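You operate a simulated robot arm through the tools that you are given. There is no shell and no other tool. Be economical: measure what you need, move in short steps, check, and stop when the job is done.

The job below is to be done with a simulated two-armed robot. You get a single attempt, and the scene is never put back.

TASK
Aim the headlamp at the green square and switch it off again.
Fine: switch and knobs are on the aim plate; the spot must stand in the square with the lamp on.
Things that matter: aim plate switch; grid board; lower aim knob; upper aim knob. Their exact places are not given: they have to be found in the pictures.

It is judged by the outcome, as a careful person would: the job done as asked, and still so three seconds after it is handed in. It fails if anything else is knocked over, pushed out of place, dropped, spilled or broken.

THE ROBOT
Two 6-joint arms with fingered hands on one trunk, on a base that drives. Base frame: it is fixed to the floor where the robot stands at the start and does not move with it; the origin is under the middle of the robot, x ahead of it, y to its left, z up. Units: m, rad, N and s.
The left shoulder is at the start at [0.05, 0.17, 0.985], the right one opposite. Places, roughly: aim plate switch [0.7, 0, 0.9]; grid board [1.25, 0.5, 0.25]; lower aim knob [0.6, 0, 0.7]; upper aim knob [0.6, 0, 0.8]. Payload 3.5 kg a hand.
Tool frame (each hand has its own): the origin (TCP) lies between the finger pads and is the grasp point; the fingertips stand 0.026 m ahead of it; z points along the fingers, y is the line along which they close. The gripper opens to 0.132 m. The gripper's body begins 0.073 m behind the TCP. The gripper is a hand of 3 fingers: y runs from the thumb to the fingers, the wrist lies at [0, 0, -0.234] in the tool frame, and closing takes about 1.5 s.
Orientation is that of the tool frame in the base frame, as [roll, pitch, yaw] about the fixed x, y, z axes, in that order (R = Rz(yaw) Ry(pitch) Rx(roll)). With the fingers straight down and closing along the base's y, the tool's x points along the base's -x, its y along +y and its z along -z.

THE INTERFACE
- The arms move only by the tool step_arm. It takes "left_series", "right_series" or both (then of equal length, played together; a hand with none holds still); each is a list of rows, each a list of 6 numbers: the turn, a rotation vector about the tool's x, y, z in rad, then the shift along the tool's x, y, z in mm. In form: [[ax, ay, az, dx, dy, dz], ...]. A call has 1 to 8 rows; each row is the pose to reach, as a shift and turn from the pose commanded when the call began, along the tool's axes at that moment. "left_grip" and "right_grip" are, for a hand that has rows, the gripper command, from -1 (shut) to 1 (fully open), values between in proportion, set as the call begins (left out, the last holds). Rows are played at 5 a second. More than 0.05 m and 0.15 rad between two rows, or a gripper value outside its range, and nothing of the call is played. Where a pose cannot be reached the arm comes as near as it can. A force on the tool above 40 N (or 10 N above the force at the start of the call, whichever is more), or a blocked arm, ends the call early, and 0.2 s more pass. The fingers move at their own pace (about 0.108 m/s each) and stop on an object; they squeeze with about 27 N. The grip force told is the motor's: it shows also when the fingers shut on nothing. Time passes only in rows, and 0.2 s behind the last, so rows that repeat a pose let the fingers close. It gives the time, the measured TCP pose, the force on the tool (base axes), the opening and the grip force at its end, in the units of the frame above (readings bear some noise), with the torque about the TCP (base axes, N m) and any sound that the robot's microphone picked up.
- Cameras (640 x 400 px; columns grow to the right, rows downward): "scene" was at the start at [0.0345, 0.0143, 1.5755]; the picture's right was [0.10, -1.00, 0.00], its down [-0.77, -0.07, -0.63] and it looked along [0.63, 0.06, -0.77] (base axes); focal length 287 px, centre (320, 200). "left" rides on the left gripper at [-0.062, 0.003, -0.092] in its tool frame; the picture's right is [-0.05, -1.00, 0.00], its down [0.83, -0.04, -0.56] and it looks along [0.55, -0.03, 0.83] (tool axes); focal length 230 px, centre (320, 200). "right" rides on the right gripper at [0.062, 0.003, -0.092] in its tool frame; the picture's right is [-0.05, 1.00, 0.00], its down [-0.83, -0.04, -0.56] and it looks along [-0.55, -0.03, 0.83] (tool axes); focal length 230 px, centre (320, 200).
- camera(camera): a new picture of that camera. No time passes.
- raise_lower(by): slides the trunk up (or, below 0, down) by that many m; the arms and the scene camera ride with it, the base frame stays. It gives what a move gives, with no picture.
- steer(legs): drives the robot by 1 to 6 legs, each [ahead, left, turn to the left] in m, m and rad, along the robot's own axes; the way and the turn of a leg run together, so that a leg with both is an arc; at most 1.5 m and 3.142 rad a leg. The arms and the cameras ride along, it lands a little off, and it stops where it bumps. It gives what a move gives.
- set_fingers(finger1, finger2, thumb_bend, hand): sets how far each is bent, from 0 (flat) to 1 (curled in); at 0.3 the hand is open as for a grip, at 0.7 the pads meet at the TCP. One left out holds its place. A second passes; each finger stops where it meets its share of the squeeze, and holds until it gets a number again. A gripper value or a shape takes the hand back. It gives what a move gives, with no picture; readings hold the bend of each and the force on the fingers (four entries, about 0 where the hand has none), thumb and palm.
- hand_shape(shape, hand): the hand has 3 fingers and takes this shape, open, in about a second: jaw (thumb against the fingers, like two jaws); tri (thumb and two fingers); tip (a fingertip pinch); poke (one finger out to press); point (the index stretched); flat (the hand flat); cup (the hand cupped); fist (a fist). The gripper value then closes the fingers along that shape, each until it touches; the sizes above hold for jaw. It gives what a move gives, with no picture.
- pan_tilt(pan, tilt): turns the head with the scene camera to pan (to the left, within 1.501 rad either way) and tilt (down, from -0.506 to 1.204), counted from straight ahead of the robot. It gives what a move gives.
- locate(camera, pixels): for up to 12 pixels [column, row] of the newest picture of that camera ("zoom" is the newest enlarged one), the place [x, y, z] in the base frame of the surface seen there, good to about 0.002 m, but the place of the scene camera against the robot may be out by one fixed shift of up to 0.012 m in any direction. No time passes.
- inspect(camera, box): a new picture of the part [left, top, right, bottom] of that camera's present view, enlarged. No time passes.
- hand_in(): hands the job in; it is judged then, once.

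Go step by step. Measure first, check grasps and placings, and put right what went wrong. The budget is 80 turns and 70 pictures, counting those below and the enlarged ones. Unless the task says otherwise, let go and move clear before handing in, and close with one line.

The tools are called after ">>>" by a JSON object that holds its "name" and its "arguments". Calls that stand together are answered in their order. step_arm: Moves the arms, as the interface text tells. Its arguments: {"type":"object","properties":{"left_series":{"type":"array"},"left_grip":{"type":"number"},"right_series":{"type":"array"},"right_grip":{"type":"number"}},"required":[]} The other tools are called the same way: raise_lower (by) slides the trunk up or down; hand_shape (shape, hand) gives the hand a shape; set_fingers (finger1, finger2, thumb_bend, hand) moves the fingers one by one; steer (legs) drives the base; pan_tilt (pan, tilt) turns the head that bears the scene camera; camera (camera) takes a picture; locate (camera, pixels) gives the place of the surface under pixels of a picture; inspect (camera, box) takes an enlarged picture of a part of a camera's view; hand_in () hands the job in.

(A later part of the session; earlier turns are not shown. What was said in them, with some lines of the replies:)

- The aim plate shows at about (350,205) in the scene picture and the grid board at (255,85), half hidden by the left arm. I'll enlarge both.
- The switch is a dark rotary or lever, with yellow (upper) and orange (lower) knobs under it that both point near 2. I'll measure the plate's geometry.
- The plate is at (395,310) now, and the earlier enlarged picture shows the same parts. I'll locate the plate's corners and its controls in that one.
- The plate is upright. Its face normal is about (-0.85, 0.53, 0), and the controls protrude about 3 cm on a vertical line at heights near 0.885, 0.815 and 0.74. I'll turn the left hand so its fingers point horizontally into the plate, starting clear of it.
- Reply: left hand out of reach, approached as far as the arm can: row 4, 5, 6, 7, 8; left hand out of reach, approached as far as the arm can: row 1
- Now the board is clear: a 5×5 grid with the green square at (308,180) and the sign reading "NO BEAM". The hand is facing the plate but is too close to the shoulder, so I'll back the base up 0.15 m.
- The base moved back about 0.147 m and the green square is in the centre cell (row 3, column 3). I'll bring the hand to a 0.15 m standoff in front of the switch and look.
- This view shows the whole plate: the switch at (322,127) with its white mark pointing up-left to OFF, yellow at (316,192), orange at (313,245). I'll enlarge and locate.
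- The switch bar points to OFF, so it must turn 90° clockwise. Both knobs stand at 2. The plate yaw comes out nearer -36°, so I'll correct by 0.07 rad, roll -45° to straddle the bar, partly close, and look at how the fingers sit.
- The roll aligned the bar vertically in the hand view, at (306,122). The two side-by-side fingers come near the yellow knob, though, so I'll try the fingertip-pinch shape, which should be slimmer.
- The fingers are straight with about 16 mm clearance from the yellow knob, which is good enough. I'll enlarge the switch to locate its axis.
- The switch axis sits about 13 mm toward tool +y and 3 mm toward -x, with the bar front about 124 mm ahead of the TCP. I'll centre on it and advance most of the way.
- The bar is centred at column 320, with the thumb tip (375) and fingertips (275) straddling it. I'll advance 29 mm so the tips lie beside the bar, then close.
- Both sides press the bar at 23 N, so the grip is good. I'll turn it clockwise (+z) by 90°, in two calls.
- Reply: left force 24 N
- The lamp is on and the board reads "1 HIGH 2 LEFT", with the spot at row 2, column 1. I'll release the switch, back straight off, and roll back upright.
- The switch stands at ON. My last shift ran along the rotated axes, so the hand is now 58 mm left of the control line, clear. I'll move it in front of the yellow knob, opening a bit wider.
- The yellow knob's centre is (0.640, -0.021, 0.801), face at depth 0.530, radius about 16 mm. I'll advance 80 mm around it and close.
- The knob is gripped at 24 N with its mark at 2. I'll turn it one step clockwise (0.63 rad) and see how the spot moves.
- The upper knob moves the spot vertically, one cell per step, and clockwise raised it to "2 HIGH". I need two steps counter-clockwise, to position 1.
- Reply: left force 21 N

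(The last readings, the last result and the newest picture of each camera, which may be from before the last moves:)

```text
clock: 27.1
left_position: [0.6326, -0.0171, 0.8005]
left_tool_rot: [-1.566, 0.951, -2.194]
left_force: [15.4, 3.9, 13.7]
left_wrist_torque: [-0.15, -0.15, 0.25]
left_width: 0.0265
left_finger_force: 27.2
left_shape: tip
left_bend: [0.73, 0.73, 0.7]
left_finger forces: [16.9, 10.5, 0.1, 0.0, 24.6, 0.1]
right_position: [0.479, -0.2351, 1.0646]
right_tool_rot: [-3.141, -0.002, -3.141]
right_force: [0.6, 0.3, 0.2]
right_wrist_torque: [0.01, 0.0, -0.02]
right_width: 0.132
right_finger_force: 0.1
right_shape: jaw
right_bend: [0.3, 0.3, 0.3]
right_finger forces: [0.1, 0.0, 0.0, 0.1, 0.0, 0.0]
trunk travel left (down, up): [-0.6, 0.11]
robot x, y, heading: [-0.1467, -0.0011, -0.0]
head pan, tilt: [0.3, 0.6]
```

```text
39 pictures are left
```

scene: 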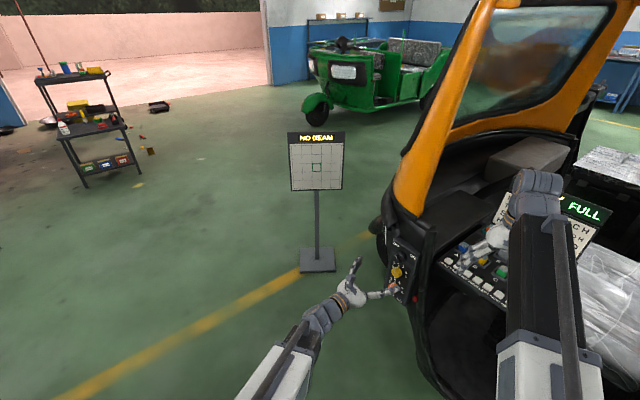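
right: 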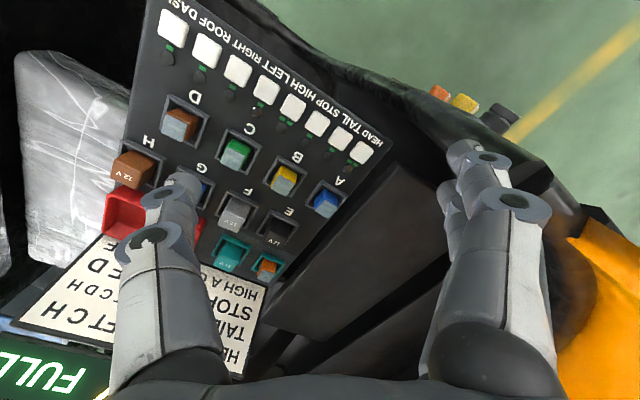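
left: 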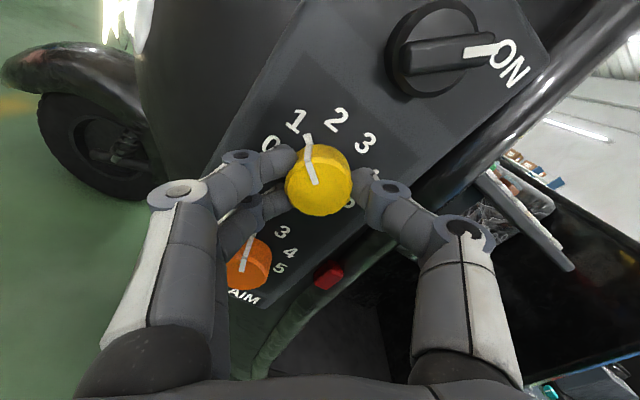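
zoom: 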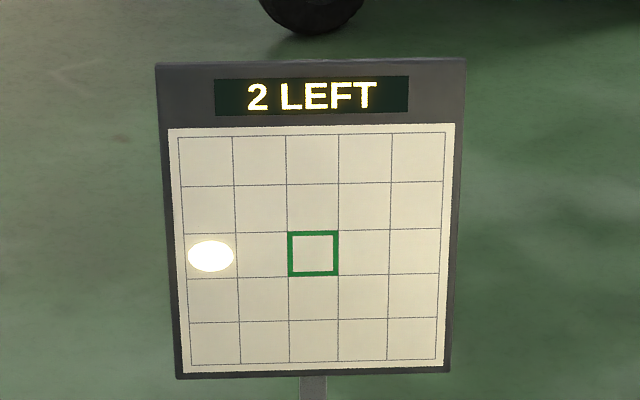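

The sign now reads "2 LEFT" only. The mark looks slightly short of 1, so I'll nudge it another -0.08 rad, then release and back off.

>>> {"name": "step_arm", "arguments": {"left_series": [[0, 0, -0.08, 0, 0, 0], [0, 0, -0.08, 0, 0, 0]]}}

>>> {"name": "step_arm", "arguments": {"left_series": [[0, 0, 0, 0, 0, 0], [0, 0, 0, 0, 0, 0], [0, 0, 0, 0, 0, 0], [0, 0, 0, 0, 0, -30], [0, 0, 0, 0, 0, -75], [0, 0, 0, 0, 0, -75]], "left_grip": -0.1}}

>>> {"name": "step_arm", "arguments": {"left_series": [[0, 0, 0.14, 0, 0, 0], [0, 0, 0.28, 0, 0, 0], [0, 0, 0.42, 0, 0, 0], [0, 0, 0.56, 0, 0, 0], [0, 0, 0.7, 0, 0, 0], [0, 0, 0.7, 0, 0, 0]]}}

>>> {"name": "camera", "arguments": {"camera": "left"}}

>>> {"name": "inspect", "arguments": {"camera": "scene", "box": [270, 120, 366, 195]}}

```text
clock: 27.6
left_position: [0.6329, -0.0156, 0.8007]
left_tool_rot: [-1.567, 0.871, -2.194]
left_force: [19.7, 3.7, 14.0]
left_wrist_torque: [-0.12, -0.2, 0.3]
left_width: 0.0262
left_finger_force: 27.4
left_shape: tip
left_bend: [0.73, 0.73, 0.7]
left_finger forces: [17.2, 9.9, 0.0, 0.0, 24.1, 0.0]
right_position: [0.4796, -0.2352, 1.0632]
right_tool_rot: [-3.141, 0.0, -3.14]
right_force: [0.3, -0.9, 0.8]
right_wrist_torque: [-0.02, -0.04, -0.01]
right_width: 0.1319
right_finger_force: 0.1
right_shape: jaw
right_bend: [0.3, 0.3, 0.3]
right_finger forces: [0.0, 0.1, 0.1, 0.0, 0.1, 0.1]
trunk travel left (down, up): [-0.6, 0.11]
robot x, y, heading: [-0.1483, -0.001, 0.003]
head pan, tilt: [0.3, 0.6]
```

```text
clock: 29.1
left_position: [0.5723, 0.0298, 0.8]
left_tool_rot: [-1.568, 0.87, -2.197]
left_force: [0.8, -0.5, -0.2]
left_wrist_torque: [0.02, 0.03, 0.01]
left_width: 0.0589
left_finger_force: 0.0
left_shape: tip
left_bend: [0.73, 0.73, 0.7]
left_finger forces: [0.0, 0.0, 0.0, 0.0, 0.0, 0.1]
right_position: [0.4787, -0.2358, 1.0643]
right_tool_rot: [3.14, 0.0, -3.141]
right_force: [0.0, -0.6, -0.6]
right_wrist_torque: [-0.05, -0.02, 0.0]
right_width: 0.1315
right_finger_force: 0.1
right_shape: jaw
right_bend: [0.3, 0.3, 0.3]
right_finger forces: [0.0, 0.0, 0.0, 0.0, 0.0, 0.1]
trunk travel left (down, up): [-0.6, 0.11]
robot x, y, heading: [-0.1461, -0.0001, -0.003]
head pan, tilt: [0.3, 0.6]
```

```text
clock: 30.4
left_position: [0.5728, 0.0271, 0.7997]
left_tool_rot: [1.103, 1.567, 0.474]
left_force: [-0.3, 0.4, 0.3]
left_wrist_torque: [-0.02, 0.0, 0.0]
left_width: 0.0588
left_finger_force: 0.0
left_shape: tip
left_bend: [0.73, 0.73, 0.7]
left_finger forces: [0.0, 0.0, 0.0, 0.0, 0.0, 0.1]
right_position: [0.4802, -0.2355, 1.0637]
right_tool_rot: [3.142, 0.001, -3.139]
right_force: [-0.2, -0.2, 0.3]
right_wrist_torque: [0.02, 0.01, 0.0]
right_width: 0.132
right_finger_force: 0.0
right_shape: jaw
right_bend: [0.3, 0.3, 0.3]
right_finger forces: [0.0, 0.0, 0.0, 0.0, 0.0, 0.0]
trunk travel left (down, up): [-0.6, 0.11]
robot x, y, heading: [-0.1473, -0.0004, -0.004]
head pan, tilt: [0.3, 0.6]
```

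```text
38 pictures are left
```

left: 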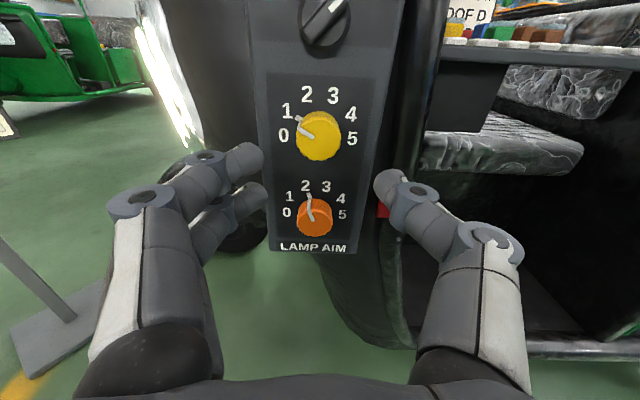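

```text
5.33 times, centred on (318, 158) of scene
```

zoom: 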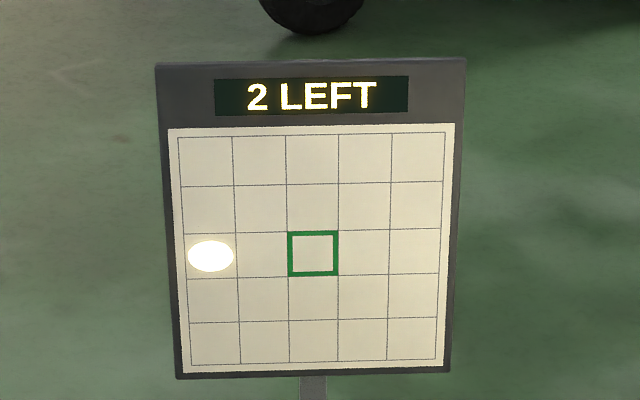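

Yellow sits at 1 and the sign holds "2 LEFT". Next is the orange knob at (0.6395, -0.0205, 0.7185): 81 mm down, then 77 mm forward, and close.

>>> {"name": "step_arm", "arguments": {"left_series": [[0, 0, 0, 40, 0, 0], [0, 0, 0, 81, 0, 0], [0, 0, 0, 81, 0, 0], [0, 0, 0, 81, 0, 35], [0, 0, 0, 81, 0, 60], [0, 0, 0, 81, 0, 77], [0, 0, 0, 81, 0, 77]]}}

>>> {"name": "camera", "arguments": {"camera": "left"}}

```text
clock: 32.0
left_position: [0.6345, -0.018, 0.7211]
left_tool_rot: [0.682, 1.57, 0.055]
left_force: [0.2, -1.3, 0.8]
left_wrist_torque: [0.03, 0.0, 0.02]
left_width: 0.0588
left_finger_force: 0.1
left_shape: tip
left_bend: [0.73, 0.73, 0.7]
left_finger forces: [0.0, 0.1, 0.0, 0.0, 0.0, 0.1]
right_position: [0.4799, -0.235, 1.0637]
right_tool_rot: [3.141, 0.0, -3.138]
right_force: [0.0, 0.7, 0.4]
right_wrist_torque: [0.05, 0.02, 0.01]
right_width: 0.1318
right_finger_force: 0.2
right_shape: jaw
right_bend: [0.3, 0.3, 0.3]
right_finger forces: [0.0, 0.0, 0.1, 0.0, 0.0, 0.1]
trunk travel left (down, up): [-0.6, 0.11]
robot x, y, heading: [-0.1472, -0.0021, -0.001]
head pan, tilt: [0.3, 0.6]
```

```text
36 pictures are left
```

left: 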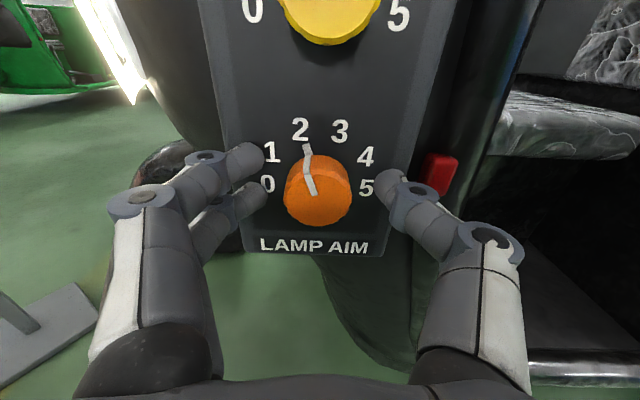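

The fingers straddle the orange knob, centred at (318,193). I'll close and turn one step clockwise to find its direction.

>>> {"name": "step_arm", "arguments": {"left_series": [[0, 0, 0, 0, 0, 0], [0, 0, 0, 0, 0, 0], [0, 0, 0, 0, 0, 0], [0, 0, 0, 0, 0, 0], [0, 0, 0, 0, 0, 0]], "left_grip": -1}}

>>> {"name": "step_arm", "arguments": {"left_series": [[0, 0, 0.11, 0, 0, 0], [0, 0, 0.22, 0, 0, 0], [0, 0, 0.33, 0, 0, 0], [0, 0, 0.44, 0, 0, 0], [0, 0, 0.55, 0, 0, 0], [0, 0, 0.64, 0, 0, 0], [0, 0, 0.64, 0, 0, 0]]}}

>>> {"name": "inspect", "arguments": {"camera": "scene", "box": [270, 120, 366, 195]}}

>>> {"name": "camera", "arguments": {"camera": "left"}}

```text
clock: 33.2
left_position: [0.6352, -0.0184, 0.721]
left_tool_rot: [0.527, 1.569, -0.096]
left_force: [3.7, -2.1, 2.9]
left_wrist_torque: [-0.04, -0.06, 0.06]
left_width: 0.0257
left_finger_force: 27.3
left_shape: tip
left_bend: [0.72, 0.73, 0.7]
left_finger forces: [11.8, 12.4, 0.0, 0.0, 23.9, 0.0]
right_position: [0.4795, -0.2344, 1.0639]
right_tool_rot: [3.14, 0.002, -3.14]
right_force: [-0.3, 0.0, 0.7]
right_wrist_torque: [-0.01, -0.03, -0.02]
right_width: 0.1318
right_finger_force: 0.0
right_shape: jaw
right_bend: [0.3, 0.3, 0.3]
right_finger forces: [0.0, 0.0, 0.0, 0.0, 0.0, 0.0]
trunk travel left (down, up): [-0.6, 0.11]
robot x, y, heading: [-0.1483, -0.0014, 0.002]
head pan, tilt: [0.3, 0.6]
```

```text
clock: 34.9
left_position: [0.6333, -0.0188, 0.7183]
left_tool_rot: [1.57, 0.928, 0.94]
left_force: [-4.6, -12.0, 0.0]
left_wrist_torque: [-0.02, 0.07, -0.27]
left_width: 0.0251
left_finger_force: 27.1
left_shape: tip
left_bend: [0.72, 0.73, 0.7]
left_finger forces: [11.2, 10.7, 0.1, 0.1, 31.3, 0.0]
right_position: [0.479, -0.2379, 1.0643]
right_tool_rot: [3.141, 0.0, -3.139]
right_force: [0.7, 0.1, -0.5]
right_wrist_torque: [0.04, 0.02, 0.0]
right_width: 0.1317
right_finger_force: 0.1
right_shape: jaw
right_bend: [0.3, 0.3, 0.3]
right_finger forces: [0.0, 0.0, 0.1, 0.0, 0.0, 0.1]
trunk travel left (down, up): [-0.6, 0.11]
robot x, y, heading: [-0.1471, 0.0007, 0.001]
head pan, tilt: [0.3, 0.6]
```

```text
5.33 times, centred on (318, 158) of scene
```

zoom: 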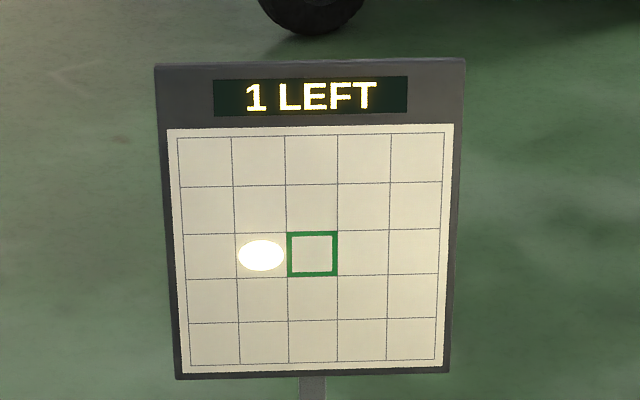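

```text
34 pictures are left
```

left: 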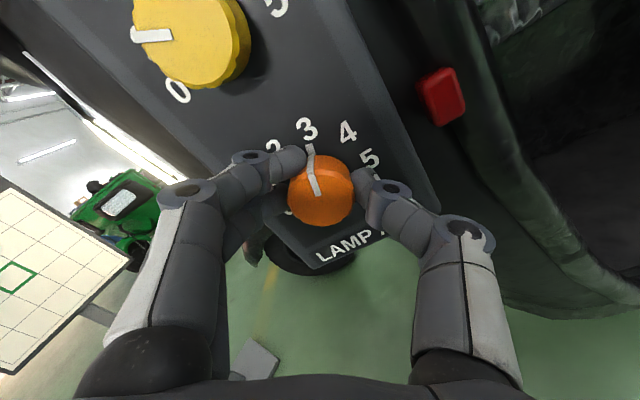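

The sign reads "1 LEFT", so clockwise is right. One more step clockwise, to position 4. The upper fingers should stay clear of yellow: they sit about 33 mm above the axis, and the yellow rim starts at 66 mm.

>>> {"name": "step_arm", "arguments": {"left_series": [[0, 0, 0.11, 0, 0, 0], [0, 0, 0.22, 0, 0, 0], [0, 0, 0.33, 0, 0, 0], [0, 0, 0.44, 0, 0, 0], [0, 0, 0.55, 0, 0, 0], [0, 0, 0.64, 0, 0, 0], [0, 0, 0.64, 0, 0, 0]]}}

>>> {"name": "inspect", "arguments": {"camera": "scene", "box": [270, 120, 366, 195]}}

>>> {"name": "camera", "arguments": {"camera": "left"}}

```text
clock: 36.5
left_position: [0.6337, -0.0212, 0.718]
left_tool_rot: [1.571, 0.287, 0.94]
left_force: [-13.3, -19.9, -7.6]
left_wrist_torque: [0.05, 0.21, -0.46]
left_width: 0.0253
left_finger_force: 27.8
left_shape: tip
left_bend: [0.72, 0.73, 0.7]
left_finger forces: [13.0, 9.4, 0.0, 0.1, 34.1, 0.0]
right_position: [0.4784, -0.2363, 1.0633]
right_tool_rot: [3.139, -0.001, -3.141]
right_force: [0.1, -0.8, 0.9]
right_wrist_torque: [0.02, -0.03, 0.01]
right_width: 0.1323
right_finger_force: 0.0
right_shape: jaw
right_bend: [0.3, 0.3, 0.3]
right_finger forces: [0.1, 0.1, 0.0, 0.0, 0.0, 0.0]
trunk travel left (down, up): [-0.6, 0.11]
robot x, y, heading: [-0.1468, -0.0015, -0.004]
head pan, tilt: [0.3, 0.6]
```

```text
5.33 times, centred on (318, 158) of scene
```

zoom: 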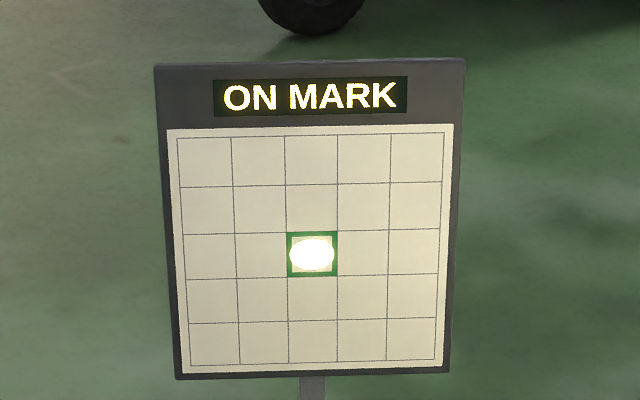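

```text
32 pictures are left
```

left: 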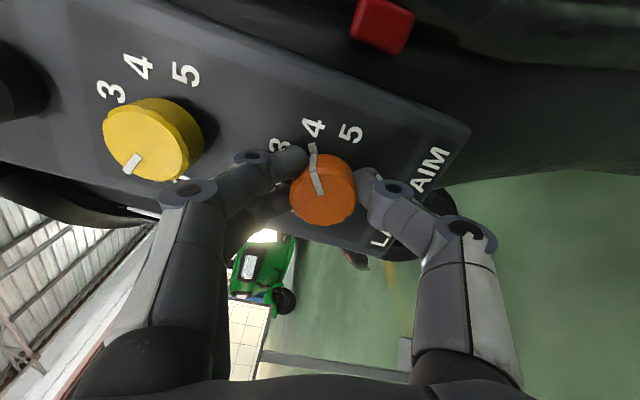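

The sign reads "ON MARK" and the spot stands in the green square. I'll release, back off 75 mm, roll to +45° for the switch bar, and verify.

>>> {"name": "step_arm", "arguments": {"left_series": [[0, 0, 0, 0, 0, 0], [0, 0, 0, 0, 0, 0], [0, 0, 0, 0, 0, 0], [0, 0, 0, 0, 0, -30], [0, 0, 0, 0, 0, -75], [0, 0, 0, 0, 0, -75]], "left_grip": -0.2}}

>>> {"name": "step_arm", "arguments": {"left_series": [[0, 0, -0.125, 0, 0, 0], [0, 0, -0.25, 0, 0, 0], [0, 0, -0.375, 0, 0, 0], [0, 0, -0.499, 0, 0, 0], [0, 0, -0.499, 0, 0, 0]]}}

>>> {"name": "inspect", "arguments": {"camera": "scene", "box": [270, 120, 430, 320]}}

```text
clock: 37.9
left_position: [0.5748, 0.0236, 0.7177]
left_tool_rot: [1.568, 0.289, 0.944]
left_force: [-0.6, 0.3, 0.0]
left_wrist_torque: [0.0, -0.02, 0.0]
left_width: 0.0523
left_finger_force: 0.0
left_shape: tip
left_bend: [0.73, 0.73, 0.7]
left_finger forces: [0.0, 0.0, 0.1, 0.1, 0.0, 0.0]
right_position: [0.4784, -0.2357, 1.0641]
right_tool_rot: [-3.141, 0.0, -3.139]
right_force: [-0.5, -0.2, -0.2]
right_wrist_torque: [-0.02, 0.02, -0.02]
right_width: 0.132
right_finger_force: 0.1
right_shape: jaw
right_bend: [0.3, 0.3, 0.3]
right_finger forces: [0.0, 0.1, 0.1, 0.1, 0.0, 0.1]
trunk travel left (down, up): [-0.6, 0.11]
robot x, y, heading: [-0.1466, 0.0013, 0.004]
head pan, tilt: [0.3, 0.6]
```

```text
clock: 39.0
left_position: [0.5739, 0.0255, 0.7186]
left_tool_rot: [1.57, 0.789, 0.943]
left_force: [1.0, 0.1, -0.2]
left_wrist_torque: [-0.04, -0.02, -0.01]
left_width: 0.0523
left_finger_force: 0.0
left_shape: tip
left_bend: [0.73, 0.73, 0.7]
left_finger forces: [0.0, 0.1, 0.0, 0.1, 0.0, 0.0]
right_position: [0.4786, -0.2355, 1.0633]
right_tool_rot: [-3.141, 0.0, -3.139]
right_force: [-0.6, 0.8, -0.2]
right_wrist_torque: [0.0, 0.03, 0.0]
right_width: 0.1319
right_finger_force: 0.0
right_shape: jaw
right_bend: [0.3, 0.3, 0.3]
right_finger forces: [0.0, 0.0, 0.0, 0.1, 0.0, 0.0]
trunk travel left (down, up): [-0.6, 0.11]
robot x, y, heading: [-0.1463, -0.002, 0.003]
head pan, tilt: [0.3, 0.6]
```

```text
2.00 times, centred on (350, 220) of scene
```

zoom: 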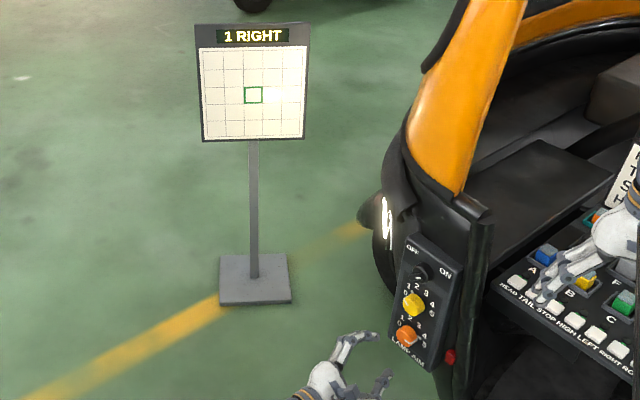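

The sign now says "1 RIGHT", so the aim slipped on release or while backing off. I'll look at the knobs.

>>> {"name": "camera", "arguments": {"camera": "left"}}

>>> {"name": "inspect", "arguments": {"camera": "scene", "box": [375, 230, 447, 310]}}

>>> {"name": "inspect", "arguments": {"camera": "scene", "box": [270, 120, 366, 195]}}

```text
30 pictures are left
```

left: 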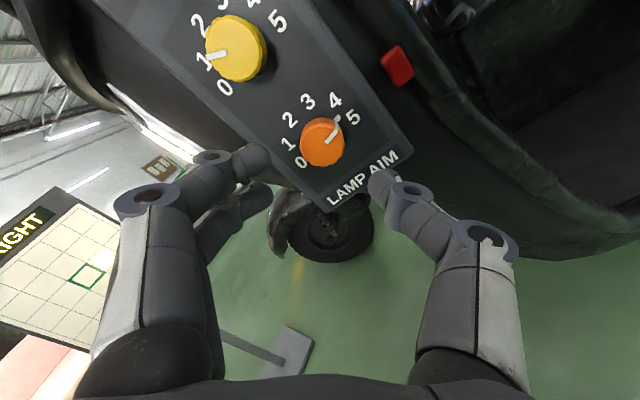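

```text
5.00 times, centred on (411, 270) of scene
```

zoom: 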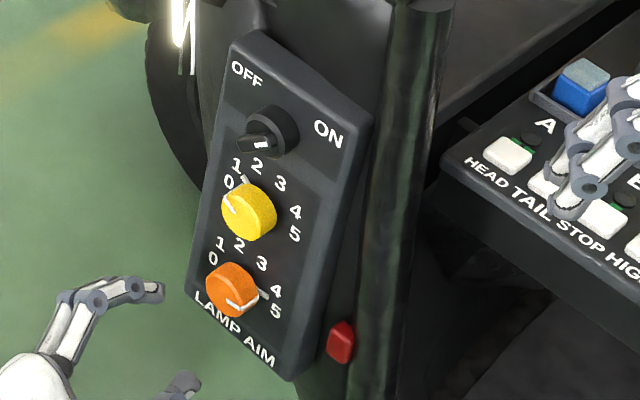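

```text
5.33 times, centred on (318, 158) of scene
```

zoom: 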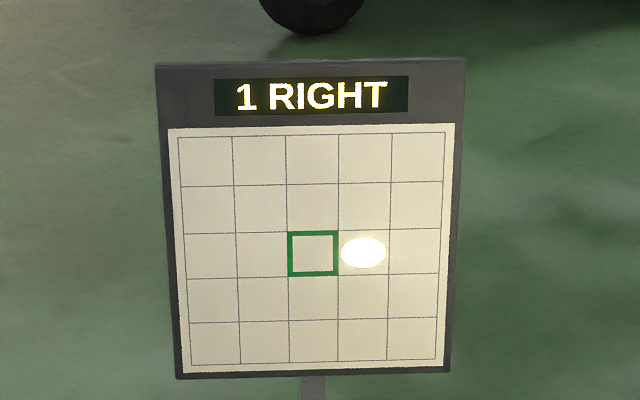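

The orange knob was carried past 4, nearly to 5: the hand had about 24 N of side force stored when it let go. I'll roll to a neutral angle, check the mark, and next time null the side force before opening.

>>> {"name": "step_arm", "arguments": {"left_series": [[0, 0, -0.12, 0, 0, 0], [0, 0, -0.24, 0, 0, 0], [0, 0, -0.36, 0, 0, 0], [0, 0, -0.485, 0, 0, 0], [0, 0, -0.485, 0, 0, 0]]}}

>>> {"name": "inspect", "arguments": {"camera": "left", "box": [240, 60, 400, 220]}}

```text
clock: 40.2
left_position: [0.5742, 0.0263, 0.7188]
left_tool_rot: [1.565, 1.276, 0.939]
left_force: [-0.2, 1.3, 0.2]
left_wrist_torque: [0.06, -0.01, -0.03]
left_width: 0.0525
left_finger_force: 0.1
left_shape: tip
left_bend: [0.73, 0.73, 0.7]
left_finger forces: [0.1, 0.0, 0.0, 0.1, 0.0, 0.1]
right_position: [0.4786, -0.2356, 1.0637]
right_tool_rot: [3.141, -0.001, -3.14]
right_force: [0.4, -0.9, -0.1]
right_wrist_torque: [0.02, -0.02, -0.03]
right_width: 0.132
right_finger_force: 0.0
right_shape: jaw
right_bend: [0.3, 0.3, 0.3]
right_finger forces: [0.0, 0.1, 0.0, 0.0, 0.0, 0.0]
trunk travel left (down, up): [-0.6, 0.11]
robot x, y, heading: [-0.1451, -0.0008, 0.005]
head pan, tilt: [0.3, 0.6]
```

```text
2.50 times, centred on (320, 140) of left
```

zoom: 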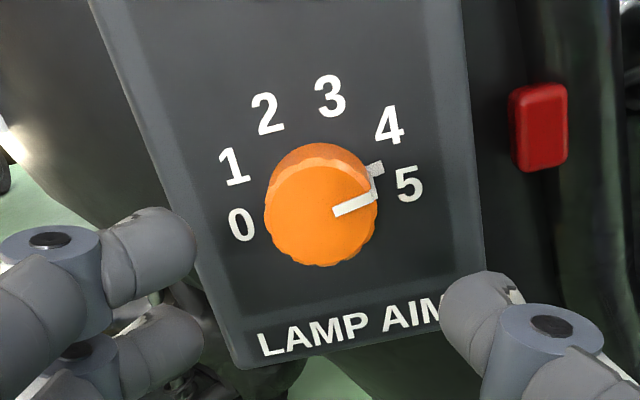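

The mark now stands at about 4.5, so it needs about -0.32 rad to sit on 4. I'll advance, grip, and turn back.

>>> {"name": "step_arm", "arguments": {"left_series": [[0, 0, 0, 0, 0, 35], [0, 0, 0, 0, 0, 60], [0, 0, 0, 0, 0, 75], [0, 0, 0, 0, 0, 75]]}}

>>> {"name": "step_arm", "arguments": {"left_series": [[0, 0, 0, 0, 0, 0], [0, 0, 0, 0, 0, 0], [0, 0, 0, 0, 0, 0], [0, 0, 0, 0, 0, 0], [0, 0, 0, 0, 0, 0]], "left_grip": -1}}

>>> {"name": "step_arm", "arguments": {"left_series": [[0, 0, -0.08, 0, 0, 0], [0, 0, -0.16, 0, 0, 0], [0, 0, -0.24, 0, 0, 0], [0, 0, -0.32, 0, 0, 0], [0, 0, -0.32, 0, 0, 0]]}}

>>> {"name": "camera", "arguments": {"camera": "left"}}

>>> {"name": "inspect", "arguments": {"camera": "scene", "box": [270, 120, 366, 195]}}

```text
clock: 41.2
left_position: [0.6348, -0.0177, 0.72]
left_tool_rot: [1.566, 1.275, 0.941]
left_force: [0.4, -0.8, 0.5]
left_wrist_torque: [0.02, 0.0, -0.01]
left_width: 0.0526
left_finger_force: 0.1
left_shape: tip
left_bend: [0.73, 0.73, 0.7]
left_finger forces: [0.0, 0.0, 0.0, 0.0, 0.0, 0.0]
right_position: [0.4796, -0.235, 1.064]
right_tool_rot: [3.141, 0.001, -3.14]
right_force: [0.1, 0.0, -0.2]
right_wrist_torque: [-0.02, 0.0, 0.01]
right_width: 0.1322
right_finger_force: 0.2
right_shape: jaw
right_bend: [0.3, 0.3, 0.3]
right_finger forces: [0.0, 0.1, 0.0, 0.0, 0.1, 0.0]
trunk travel left (down, up): [-0.6, 0.11]
robot x, y, heading: [-0.1487, 0.0019, 0.002]
head pan, tilt: [0.3, 0.6]
```

```text
clock: 42.5
left_position: [0.6343, -0.0178, 0.7208]
left_tool_rot: [1.564, 1.272, 0.937]
left_force: [1.9, -2.5, 2.9]
left_wrist_torque: [-0.02, -0.04, 0.02]
left_width: 0.0253
left_finger_force: 27.0
left_shape: tip
left_bend: [0.72, 0.73, 0.7]
left_finger forces: [10.7, 12.9, 0.0, 0.0, 23.6, 0.0]
right_position: [0.4792, -0.2345, 1.0644]
right_tool_rot: [3.141, 0.001, -3.139]
right_force: [0.0, 0.1, -0.1]
right_wrist_torque: [-0.01, -0.02, 0.03]
right_width: 0.1318
right_finger_force: 0.2
right_shape: jaw
right_bend: [0.3, 0.3, 0.3]
right_finger forces: [0.1, 0.0, 0.0, 0.1, 0.0, 0.0]
trunk travel left (down, up): [-0.6, 0.11]
robot x, y, heading: [-0.1487, 0.0006, 0.003]
head pan, tilt: [0.3, 0.6]
```

```text
clock: 43.6
left_position: [0.6341, -0.0176, 0.7199]
left_tool_rot: [-1.476, 1.546, -2.101]
left_force: [4.0, 4.5, 7.0]
left_wrist_torque: [-0.09, -0.09, 0.17]
left_width: 0.0248
left_finger_force: 27.0
left_shape: tip
left_bend: [0.72, 0.73, 0.7]
left_finger forces: [13.9, 15.2, 0.0, 0.0, 23.3, 0.1]
right_position: [0.4782, -0.2353, 1.0642]
right_tool_rot: [-3.141, -0.001, -3.141]
right_force: [0.8, -0.5, 0.1]
right_wrist_torque: [-0.02, 0.02, 0.0]
right_width: 0.132
right_finger_force: 0.0
right_shape: jaw
right_bend: [0.3, 0.3, 0.3]
right_finger forces: [0.0, 0.0, 0.1, 0.0, 0.1, 0.1]
trunk travel left (down, up): [-0.6, 0.11]
robot x, y, heading: [-0.1459, -0.0016, -0.001]
head pan, tilt: [0.3, 0.6]
```

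```text
26 pictures are left
```

left: 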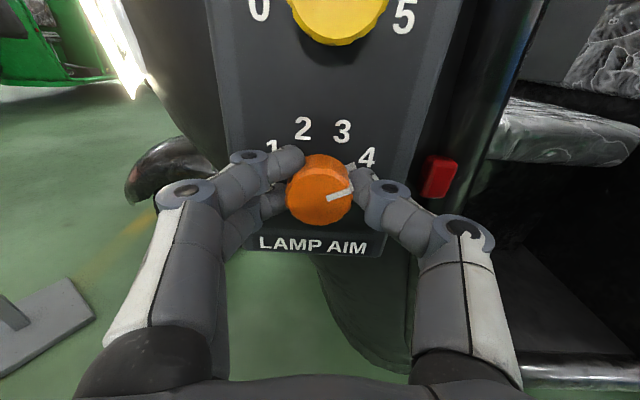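

```text
5.33 times, centred on (318, 158) of scene
```

zoom: 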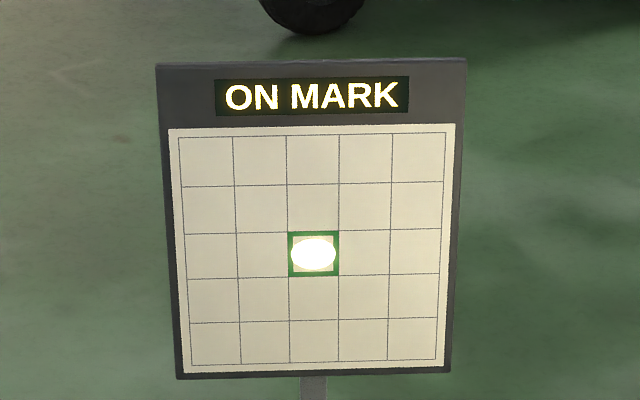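

It reads "ON MARK", but the mark at (350,175) still looks a little past 4. I'll turn another -0.2 rad to sit in the middle of the step.

>>> {"name": "step_arm", "arguments": {"left_series": [[0, 0, -0.1, 0, 0, 0], [0, 0, -0.2, 0, 0, 0], [0, 0, -0.2, 0, 0, 0]]}}

>>> {"name": "camera", "arguments": {"camera": "left"}}

>>> {"name": "inspect", "arguments": {"camera": "scene", "box": [270, 120, 366, 195]}}

```text
clock: 44.5
left_position: [0.6351, -0.0178, 0.7193]
left_tool_rot: [-1.559, 1.345, -2.186]
left_force: [8.0, 8.5, 9.1]
left_wrist_torque: [-0.03, -0.1, 0.25]
left_width: 0.0247
left_finger_force: 27.5
left_shape: tip
left_bend: [0.72, 0.73, 0.7]
left_finger forces: [16.4, 16.0, 0.0, 0.0, 22.4, 0.1]
right_position: [0.4787, -0.2338, 1.0645]
right_tool_rot: [-3.14, -0.001, -3.141]
right_force: [-0.5, -0.6, -0.9]
right_wrist_torque: [-0.01, -0.01, -0.01]
right_width: 0.1316
right_finger_force: 0.0
right_shape: jaw
right_bend: [0.3, 0.3, 0.3]
right_finger forces: [0.0, 0.0, 0.1, 0.0, 0.1, 0.0]
trunk travel left (down, up): [-0.6, 0.11]
robot x, y, heading: [-0.148, -0.0023, 0.001]
head pan, tilt: [0.3, 0.6]
```

```text
24 pictures are left
```

left: 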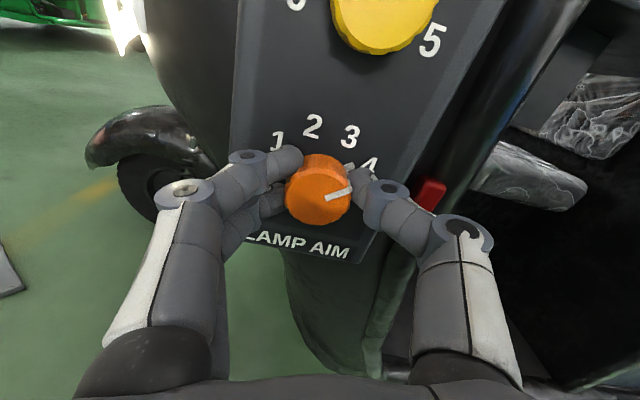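

```text
5.33 times, centred on (318, 158) of scene
```

zoom: 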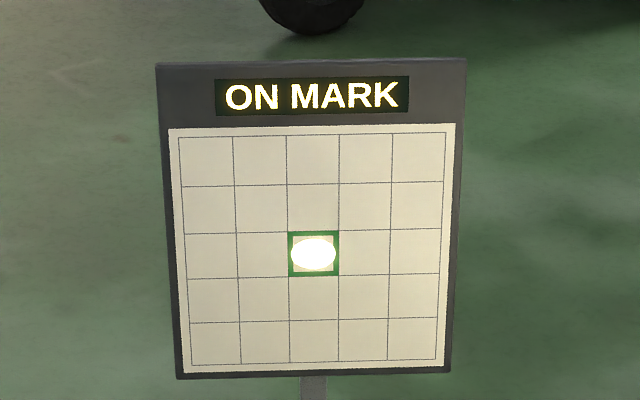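

The mark is on 4 with "ON MARK". The remaining force is 11.6 N left and 9 N up, so I'll shift the hand slightly that way to null it before opening.

>>> {"name": "step_arm", "arguments": {"left_series": [[0, 0, 0, -1, 0.8, 0], [0, 0, 0, -1, 0.8, 0]]}}

```text
clock: 45.0
left_position: [0.6344, -0.0177, 0.7186]
left_tool_rot: [-1.566, 1.348, -2.193]
left_force: [6.2, 5.8, 4.7]
left_wrist_torque: [0.0, -0.09, 0.22]
left_width: 0.0246
left_finger_force: 27.1
left_shape: tip
left_bend: [0.72, 0.73, 0.7]
left_finger forces: [14.7, 16.0, 0.0, 0.1, 22.0, 0.0]
right_position: [0.4795, -0.2348, 1.0636]
right_tool_rot: [3.141, 0.0, -3.14]
right_force: [0.9, 0.9, 0.4]
right_wrist_torque: [0.03, -0.01, -0.03]
right_width: 0.1321
right_finger_force: 0.0
right_shape: jaw
right_bend: [0.3, 0.3, 0.3]
right_finger forces: [0.0, 0.1, 0.1, 0.0, 0.0, 0.0]
trunk travel left (down, up): [-0.6, 0.11]
robot x, y, heading: [-0.1452, -0.0027, -0.002]
head pan, tilt: [0.3, 0.6]
```

The force dropped as intended, so I'll do the same a bit more, then open slowly in stages while staying in place.

>>> {"name": "step_arm", "arguments": {"left_series": [[0, 0, 0, -1, 1.8, 0], [0, 0, 0, -1, 1.8, 0]]}}

>>> {"name": "step_arm", "arguments": {"left_series": [[0, 0, 0, 0, 0, 0], [0, 0, 0, 0, 0, 0], [0, 0, 0, 0, 0, 0], [0, 0, 0, 0, 0, 0]], "left_grip": -0.3}}

>>> {"name": "inspect", "arguments": {"camera": "scene", "box": [270, 120, 366, 195]}}

```text
clock: 45.6
left_position: [0.6353, -0.0171, 0.7194]
left_tool_rot: [-1.567, 1.349, -2.195]
left_force: [3.0, -1.4, 0.9]
left_wrist_torque: [0.0, 0.01, 0.12]
left_width: 0.0245
left_finger_force: 27.3
left_shape: tip
left_bend: [0.72, 0.73, 0.7]
left_finger forces: [11.3, 14.2, 0.1, 0.0, 24.5, 0.1]
right_position: [0.4796, -0.2357, 1.0642]
right_tool_rot: [-3.141, 0.0, -3.139]
right_force: [-0.5, -0.3, -0.6]
right_wrist_torque: [-0.02, -0.01, -0.01]
right_width: 0.1318
right_finger_force: 0.1
right_shape: jaw
right_bend: [0.3, 0.3, 0.3]
right_finger forces: [0.1, 0.0, 0.1, 0.1, 0.0, 0.0]
trunk travel left (down, up): [-0.6, 0.11]
robot x, y, heading: [-0.1472, -0.0018, 0.001]
head pan, tilt: [0.3, 0.6]
```

```text
clock: 46.6
left_position: [0.6356, -0.016, 0.7219]
left_tool_rot: [-1.565, 1.347, -2.189]
left_force: [0.2, 0.6, 0.3]
left_wrist_torque: [0.01, -0.02, 0.0]
left_width: 0.0456
left_finger_force: 0.0
left_shape: tip
left_bend: [0.74, 0.74, 0.7]
left_finger forces: [0.1, 0.1, 0.0, 0.0, 0.1, 0.1]
right_position: [0.4778, -0.2359, 1.0637]
right_tool_rot: [3.142, 0.0, -3.14]
right_force: [0.1, 0.5, 0.2]
right_wrist_torque: [-0.02, 0.02, -0.01]
right_width: 0.132
right_finger_force: 0.1
right_shape: jaw
right_bend: [0.3, 0.3, 0.3]
right_finger forces: [0.1, 0.0, 0.0, 0.1, 0.1, 0.0]
trunk travel left (down, up): [-0.6, 0.11]
robot x, y, heading: [-0.1443, -0.0002, 0.0]
head pan, tilt: [0.3, 0.6]
```

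```text
5.33 times, centred on (318, 158) of scene
```

zoom: 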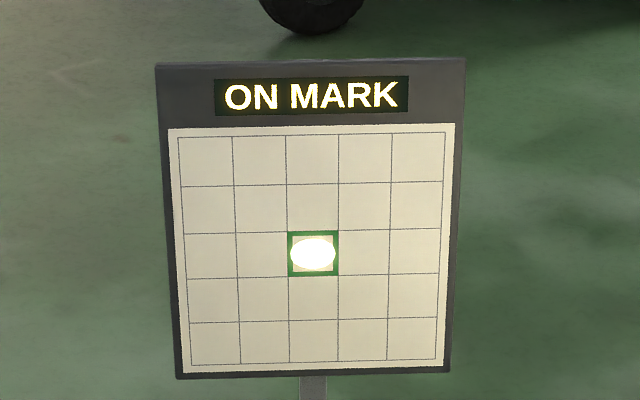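

Released and still "ON MARK". I'll open a little more, back straight out, and check again.

>>> {"name": "step_arm", "arguments": {"left_series": [[0, 0, 0, 0, 0, 0], [0, 0, 0, 0, 0, 0], [0, 0, 0, 0, 0, -25], [0, 0, 0, 0, 0, -50], [0, 0, 0, 0, 0, -80], [0, 0, 0, 0, 0, -80]], "left_grip": -0.15}}

>>> {"name": "camera", "arguments": {"camera": "left"}}

>>> {"name": "inspect", "arguments": {"camera": "scene", "box": [270, 120, 430, 320]}}

```text
clock: 48.0
left_position: [0.5704, 0.0319, 0.7201]
left_tool_rot: [-1.564, 1.347, -2.191]
left_force: [-0.2, -0.6, -0.1]
left_wrist_torque: [0.0, -0.03, -0.02]
left_width: 0.0558
left_finger_force: 0.0
left_shape: tip
left_bend: [0.73, 0.73, 0.7]
left_finger forces: [0.0, 0.0, 0.0, 0.1, 0.1, 0.0]
right_position: [0.4794, -0.235, 1.0646]
right_tool_rot: [3.141, -0.001, -3.14]
right_force: [0.2, 0.0, -0.4]
right_wrist_torque: [0.01, 0.0, 0.02]
right_width: 0.1317
right_finger_force: 0.1
right_shape: jaw
right_bend: [0.3, 0.3, 0.3]
right_finger forces: [0.0, 0.0, 0.0, 0.0, 0.0, 0.0]
trunk travel left (down, up): [-0.6, 0.11]
robot x, y, heading: [-0.1476, -0.0006, 0.007]
head pan, tilt: [0.3, 0.6]
```

```text
21 pictures are left
```

left: 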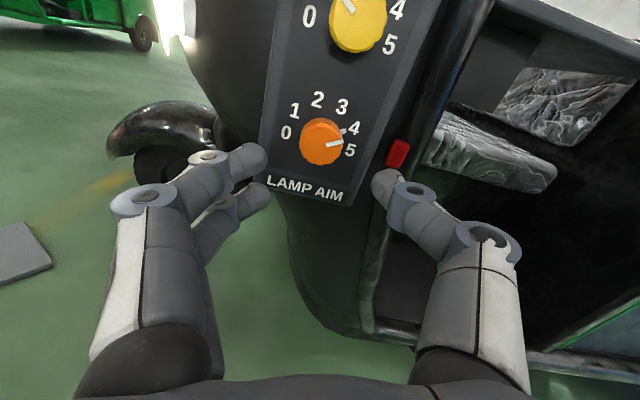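

```text
2.00 times, centred on (350, 220) of scene
```

zoom: 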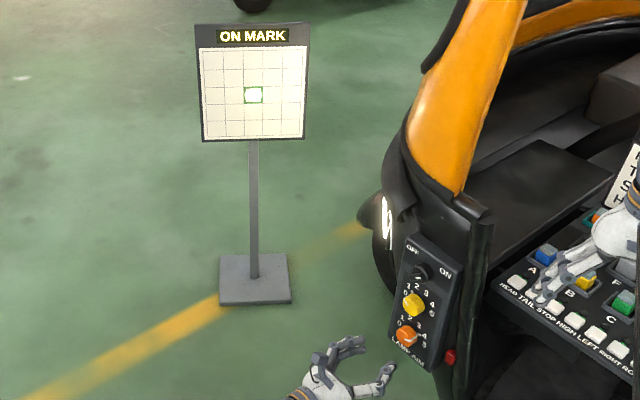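

"ON MARK" holds with the hand clear. Now the switch: roll to +45° and rise 159 mm to its height at the same standoff.

>>> {"name": "step_arm", "arguments": {"left_series": [[0, 0, 0.126, 0, 0, 0], [0, 0, 0.252, 0, 0, 0], [0, 0, 0.378, 0, 0, 0], [0, 0, 0.504, 0, 0, 0], [0, 0, 0.63, 0, 0, 0], [0, 0, 0.756, 0, 0, 0], [0, 0, 0.882, 0, 0, 0], [0, 0, 1.01, 0, 0, 0]], "left_grip": -0.3}}

>>> {"name": "step_arm", "arguments": {"left_series": [[0, 0, 0, -28, 28, 0], [0, 0, 0, -56, 56, 0], [0, 0, 0, -84, 84, 0], [0, 0, 0, -112, 112, 0], [0, 0, 0, -112, 112, 0]]}}

>>> {"name": "camera", "arguments": {"camera": "left"}}

```text
clock: 49.9
left_position: [0.5722, 0.0309, 0.7198]
left_tool_rot: [1.568, 0.782, 0.943]
left_force: [0.7, -0.7, 0.0]
left_wrist_torque: [0.02, 0.03, -0.03]
left_width: 0.0465
left_finger_force: 0.0
left_shape: tip
left_bend: [0.73, 0.73, 0.7]
left_finger forces: [0.0, 0.0, 0.0, 0.0, 0.0, 0.1]
right_position: [0.4796, -0.2355, 1.0651]
right_tool_rot: [3.141, 0.0, -3.14]
right_force: [-0.1, -0.3, -0.1]
right_wrist_torque: [0.0, -0.01, -0.01]
right_width: 0.1318
right_finger_force: 0.0
right_shape: jaw
right_bend: [0.3, 0.3, 0.3]
right_finger forces: [0.0, 0.0, 0.1, 0.1, 0.1, 0.0]
trunk travel left (down, up): [-0.6, 0.11]
robot x, y, heading: [-0.1487, 0.0014, 0.003]
head pan, tilt: [0.3, 0.6]
```

```text
clock: 51.0
left_position: [0.5725, 0.031, 0.8795]
left_tool_rot: [1.568, 0.784, 0.942]
left_force: [-0.7, 0.2, 0.1]
left_wrist_torque: [-0.01, -0.01, 0.0]
left_width: 0.0466
left_finger_force: 0.0
left_shape: tip
left_bend: [0.73, 0.73, 0.7]
left_finger forces: [0.0, 0.0, 0.0, 0.0, 0.0, 0.0]
right_position: [0.4788, -0.2349, 1.0642]
right_tool_rot: [-3.141, -0.002, -3.141]
right_force: [0.5, -0.3, 0.2]
right_wrist_torque: [0.01, 0.01, -0.02]
right_width: 0.1317
right_finger_force: 0.1
right_shape: jaw
right_bend: [0.3, 0.3, 0.3]
right_finger forces: [0.1, 0.0, 0.1, 0.0, 0.0, 0.0]
trunk travel left (down, up): [-0.6, 0.11]
robot x, y, heading: [-0.1475, -0.0005, 0.005]
head pan, tilt: [0.3, 0.6]
```

```text
19 pictures are left
```

left: 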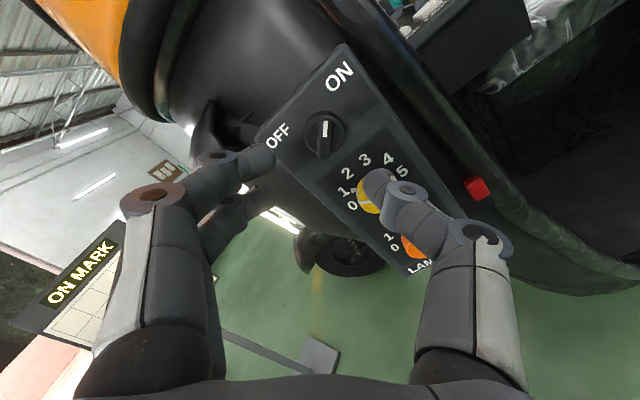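

The sign reads "ON MARK" (78,277). The bar sits at (325,137), so I'll shift 3 mm to tool -y, advance 66 mm, and close.

>>> {"name": "step_arm", "arguments": {"left_series": [[0, 0, 0, 0, -3, 25], [0, 0, 0, 0, -3, 50], [0, 0, 0, 0, -3, 66], [0, 0, 0, 0, -3, 66]]}}

>>> {"name": "step_arm", "arguments": {"left_series": [[0, 0, 0, 0, 0, 0], [0, 0, 0, 0, 0, 0], [0, 0, 0, 0, 0, 0], [0, 0, 0, 0, 0, 0], [0, 0, 0, 0, 0, 0]], "left_grip": -1}}

>>> {"name": "camera", "arguments": {"camera": "left"}}

```text
clock: 52.0
left_position: [0.623, -0.0103, 0.8765]
left_tool_rot: [1.57, 0.784, 0.941]
left_force: [-0.2, 0.3, 0.2]
left_wrist_torque: [0.0, -0.01, 0.0]
left_width: 0.0463
left_finger_force: 0.0
left_shape: tip
left_bend: [0.73, 0.73, 0.7]
left_finger forces: [0.0, 0.1, 0.0, 0.1, 0.0, 0.1]
right_position: [0.4793, -0.2361, 1.0655]
right_tool_rot: [-3.14, 0.0, -3.14]
right_force: [1.1, 0.5, 0.0]
right_wrist_torque: [-0.01, 0.01, 0.02]
right_width: 0.1319
right_finger_force: 0.1
right_shape: jaw
right_bend: [0.3, 0.3, 0.3]
right_finger forces: [0.0, 0.0, 0.1, 0.0, 0.0, 0.0]
trunk travel left (down, up): [-0.6, 0.11]
robot x, y, heading: [-0.1476, -0.0045, 0.001]
head pan, tilt: [0.3, 0.6]
```

```text
clock: 53.2
left_position: [0.6239, -0.0102, 0.8763]
left_tool_rot: [1.568, 0.785, 0.942]
left_force: [2.9, -1.0, 1.2]
left_wrist_torque: [-0.01, -0.02, 0.03]
left_width: 0.0065
left_finger_force: 26.6
left_shape: tip
left_bend: [0.71, 0.71, 0.7]
left_finger forces: [12.2, 12.2, 0.1, 0.1, 22.9, 0.0]
right_position: [0.4787, -0.2354, 1.064]
right_tool_rot: [3.14, 0.001, -3.14]
right_force: [-0.2, -0.8, -0.1]
right_wrist_torque: [-0.01, -0.03, -0.01]
right_width: 0.1317
right_finger_force: 0.0
right_shape: jaw
right_bend: [0.3, 0.3, 0.3]
right_finger forces: [0.0, 0.1, 0.0, 0.1, 0.1, 0.0]
trunk travel left (down, up): [-0.6, 0.11]
robot x, y, heading: [-0.1532, 0.0014, 0.002]
head pan, tilt: [0.3, 0.6]
```

```text
18 pictures are left
```

left: 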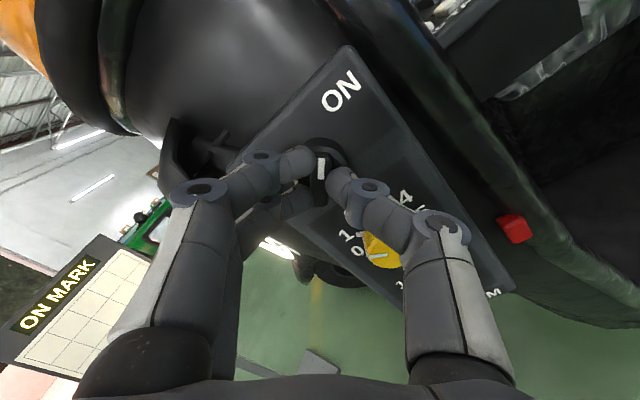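

The bar is gripped (23 N) and the sign still reads "ON MARK". I'll turn it counter-clockwise by 90°.

>>> {"name": "step_arm", "arguments": {"left_series": [[0, 0, -0.1, 0, 0, 0], [0, 0, -0.2, 0, 0, 0], [0, 0, -0.3, 0, 0, 0], [0, 0, -0.4, 0, 0, 0], [0, 0, -0.5, 0, 0, 0], [0, 0, -0.6, 0, 0, 0], [0, 0, -0.7, 0, 0, 0], [0, 0, -0.8, 0, 0, 0]]}}

>>> {"name": "step_arm", "arguments": {"left_series": [[0, 0, -0.1, 0, 0, 0], [0, 0, -0.2, 0, 0, 0], [0, 0, -0.3, 0, 0, 0], [0, 0, -0.4, 0, 0, 0], [0, 0, -0.5, 0, 0, 0], [0, 0, -0.6, 0, 0, 0], [0, 0, -0.7, 0, 0, 0], [0, 0, -0.79, 0, 0, 0]]}}

>>> {"name": "camera", "arguments": {"camera": "left"}}

>>> {"name": "inspect", "arguments": {"camera": "scene", "box": [270, 120, 430, 320]}}

```text
clock: 55.0
left_position: [0.6227, -0.0086, 0.8775]
left_tool_rot: [-1.47, 1.559, -2.097]
left_force: [8.3, -0.8, 5.4]
left_wrist_torque: [-0.04, -0.09, 0.09]
left_width: 0.0061
left_finger_force: 27.2
left_shape: tip
left_bend: [0.71, 0.71, 0.7]
left_finger forces: [12.7, 13.0, 0.1, 0.0, 21.5, 0.0]
right_position: [0.4803, -0.2347, 1.0644]
right_tool_rot: [-3.141, 0.0, -3.141]
right_force: [0.8, -0.9, 0.4]
right_wrist_torque: [0.0, 0.0, 0.0]
right_width: 0.1321
right_finger_force: 0.0
right_shape: jaw
right_bend: [0.3, 0.3, 0.3]
right_finger forces: [0.0, 0.1, 0.0, 0.0, 0.1, 0.2]
trunk travel left (down, up): [-0.6, 0.11]
robot x, y, heading: [-0.1467, -0.0017, 0.002]
head pan, tilt: [0.3, 0.6]
```

```text
clock: 56.9
left_position: [0.6233, -0.0085, 0.8764]
left_tool_rot: [-1.569, 0.766, -2.194]
left_force: [8.2, 4.3, 6.9]
left_wrist_torque: [-0.01, -0.07, 0.14]
left_width: 0.0062
left_finger_force: 26.7
left_shape: tip
left_bend: [0.71, 0.71, 0.7]
left_finger forces: [11.7, 13.4, 0.1, 0.0, 23.5, 0.0]
right_position: [0.4789, -0.235, 1.0638]
right_tool_rot: [-3.14, 0.0, -3.139]
right_force: [0.1, -0.6, -0.6]
right_wrist_torque: [-0.01, 0.03, 0.01]
right_width: 0.132
right_finger_force: 0.1
right_shape: jaw
right_bend: [0.3, 0.3, 0.3]
right_finger forces: [0.0, 0.0, 0.0, 0.0, 0.0, 0.0]
trunk travel left (down, up): [-0.6, 0.11]
robot x, y, heading: [-0.1472, 0.0029, 0.004]
head pan, tilt: [0.3, 0.6]
```

```text
17 pictures are left
```

left: 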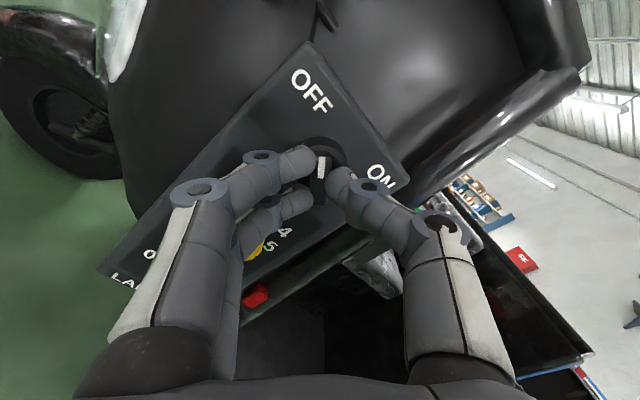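

```text
2.00 times, centred on (350, 220) of scene
```

zoom: 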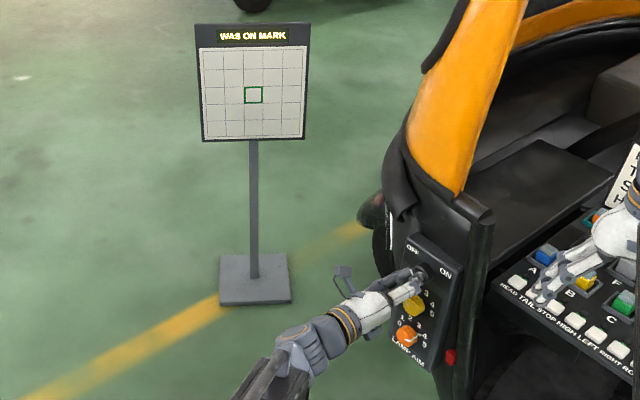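

The lamp is dark and the sign reads "WAS ON MARK". I'll release, back straight off, and check the final state.

>>> {"name": "step_arm", "arguments": {"left_series": [[0, 0, 0, 0, 0, 0], [0, 0, 0, 0, 0, 0], [0, 0, 0, 0, 0, 0], [0, 0, 0, 0, 0, -30], [0, 0, 0, 0, 0, -70], [0, 0, 0, 0, 0, -110], [0, 0, 0, 0, 0, -110]], "left_grip": -0.3}}

>>> {"name": "camera", "arguments": {"camera": "left"}}

>>> {"name": "inspect", "arguments": {"camera": "scene", "box": [270, 120, 430, 320]}}

```text
clock: 58.5
left_position: [0.5358, 0.0546, 0.8757]
left_tool_rot: [-1.57, 0.767, -2.195]
left_force: [-0.3, 0.2, 0.4]
left_wrist_torque: [0.0, 0.0, -0.03]
left_width: 0.0459
left_finger_force: 0.0
left_shape: tip
left_bend: [0.74, 0.74, 0.7]
left_finger forces: [0.0, 0.0, 0.0, 0.0, 0.1, 0.0]
right_position: [0.4785, -0.2351, 1.064]
right_tool_rot: [-3.141, 0.0, -3.138]
right_force: [0.6, -0.3, 0.0]
right_wrist_torque: [0.0, 0.02, 0.02]
right_width: 0.132
right_finger_force: 0.0
right_shape: jaw
right_bend: [0.3, 0.3, 0.3]
right_finger forces: [0.0, 0.0, 0.0, 0.0, 0.1, 0.1]
trunk travel left (down, up): [-0.6, 0.11]
robot x, y, heading: [-0.1475, 0.0003, 0.002]
head pan, tilt: [0.3, 0.6]
```

```text
15 pictures are left
```

left: 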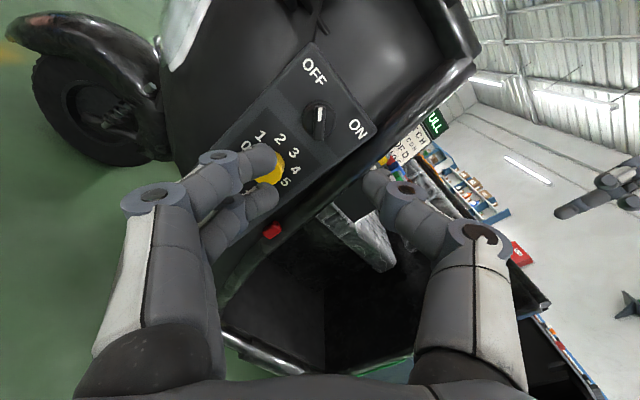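

```text
2.00 times, centred on (350, 220) of scene
```

zoom: 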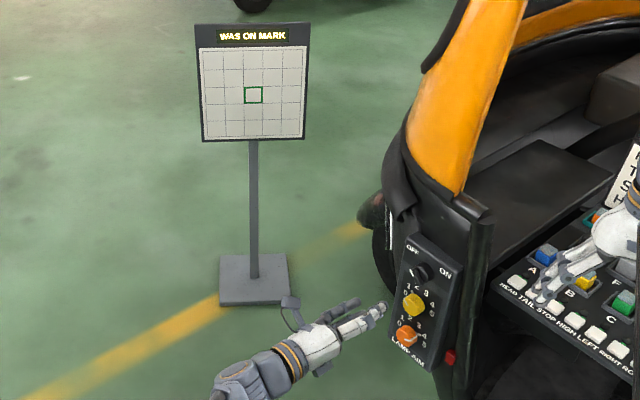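

The switch stands at OFF, the lamp is dark, the sign still reads "WAS ON MARK", and the hand is clear. I'm handing it in.

>>> {"name": "hand_in", "arguments": {}}

```text
The job is handed in.
```

The headlamp is aimed at the green square (the board read "ON MARK" with the lamp lit), the switch is back at OFF, and the hand is clear of the plate.
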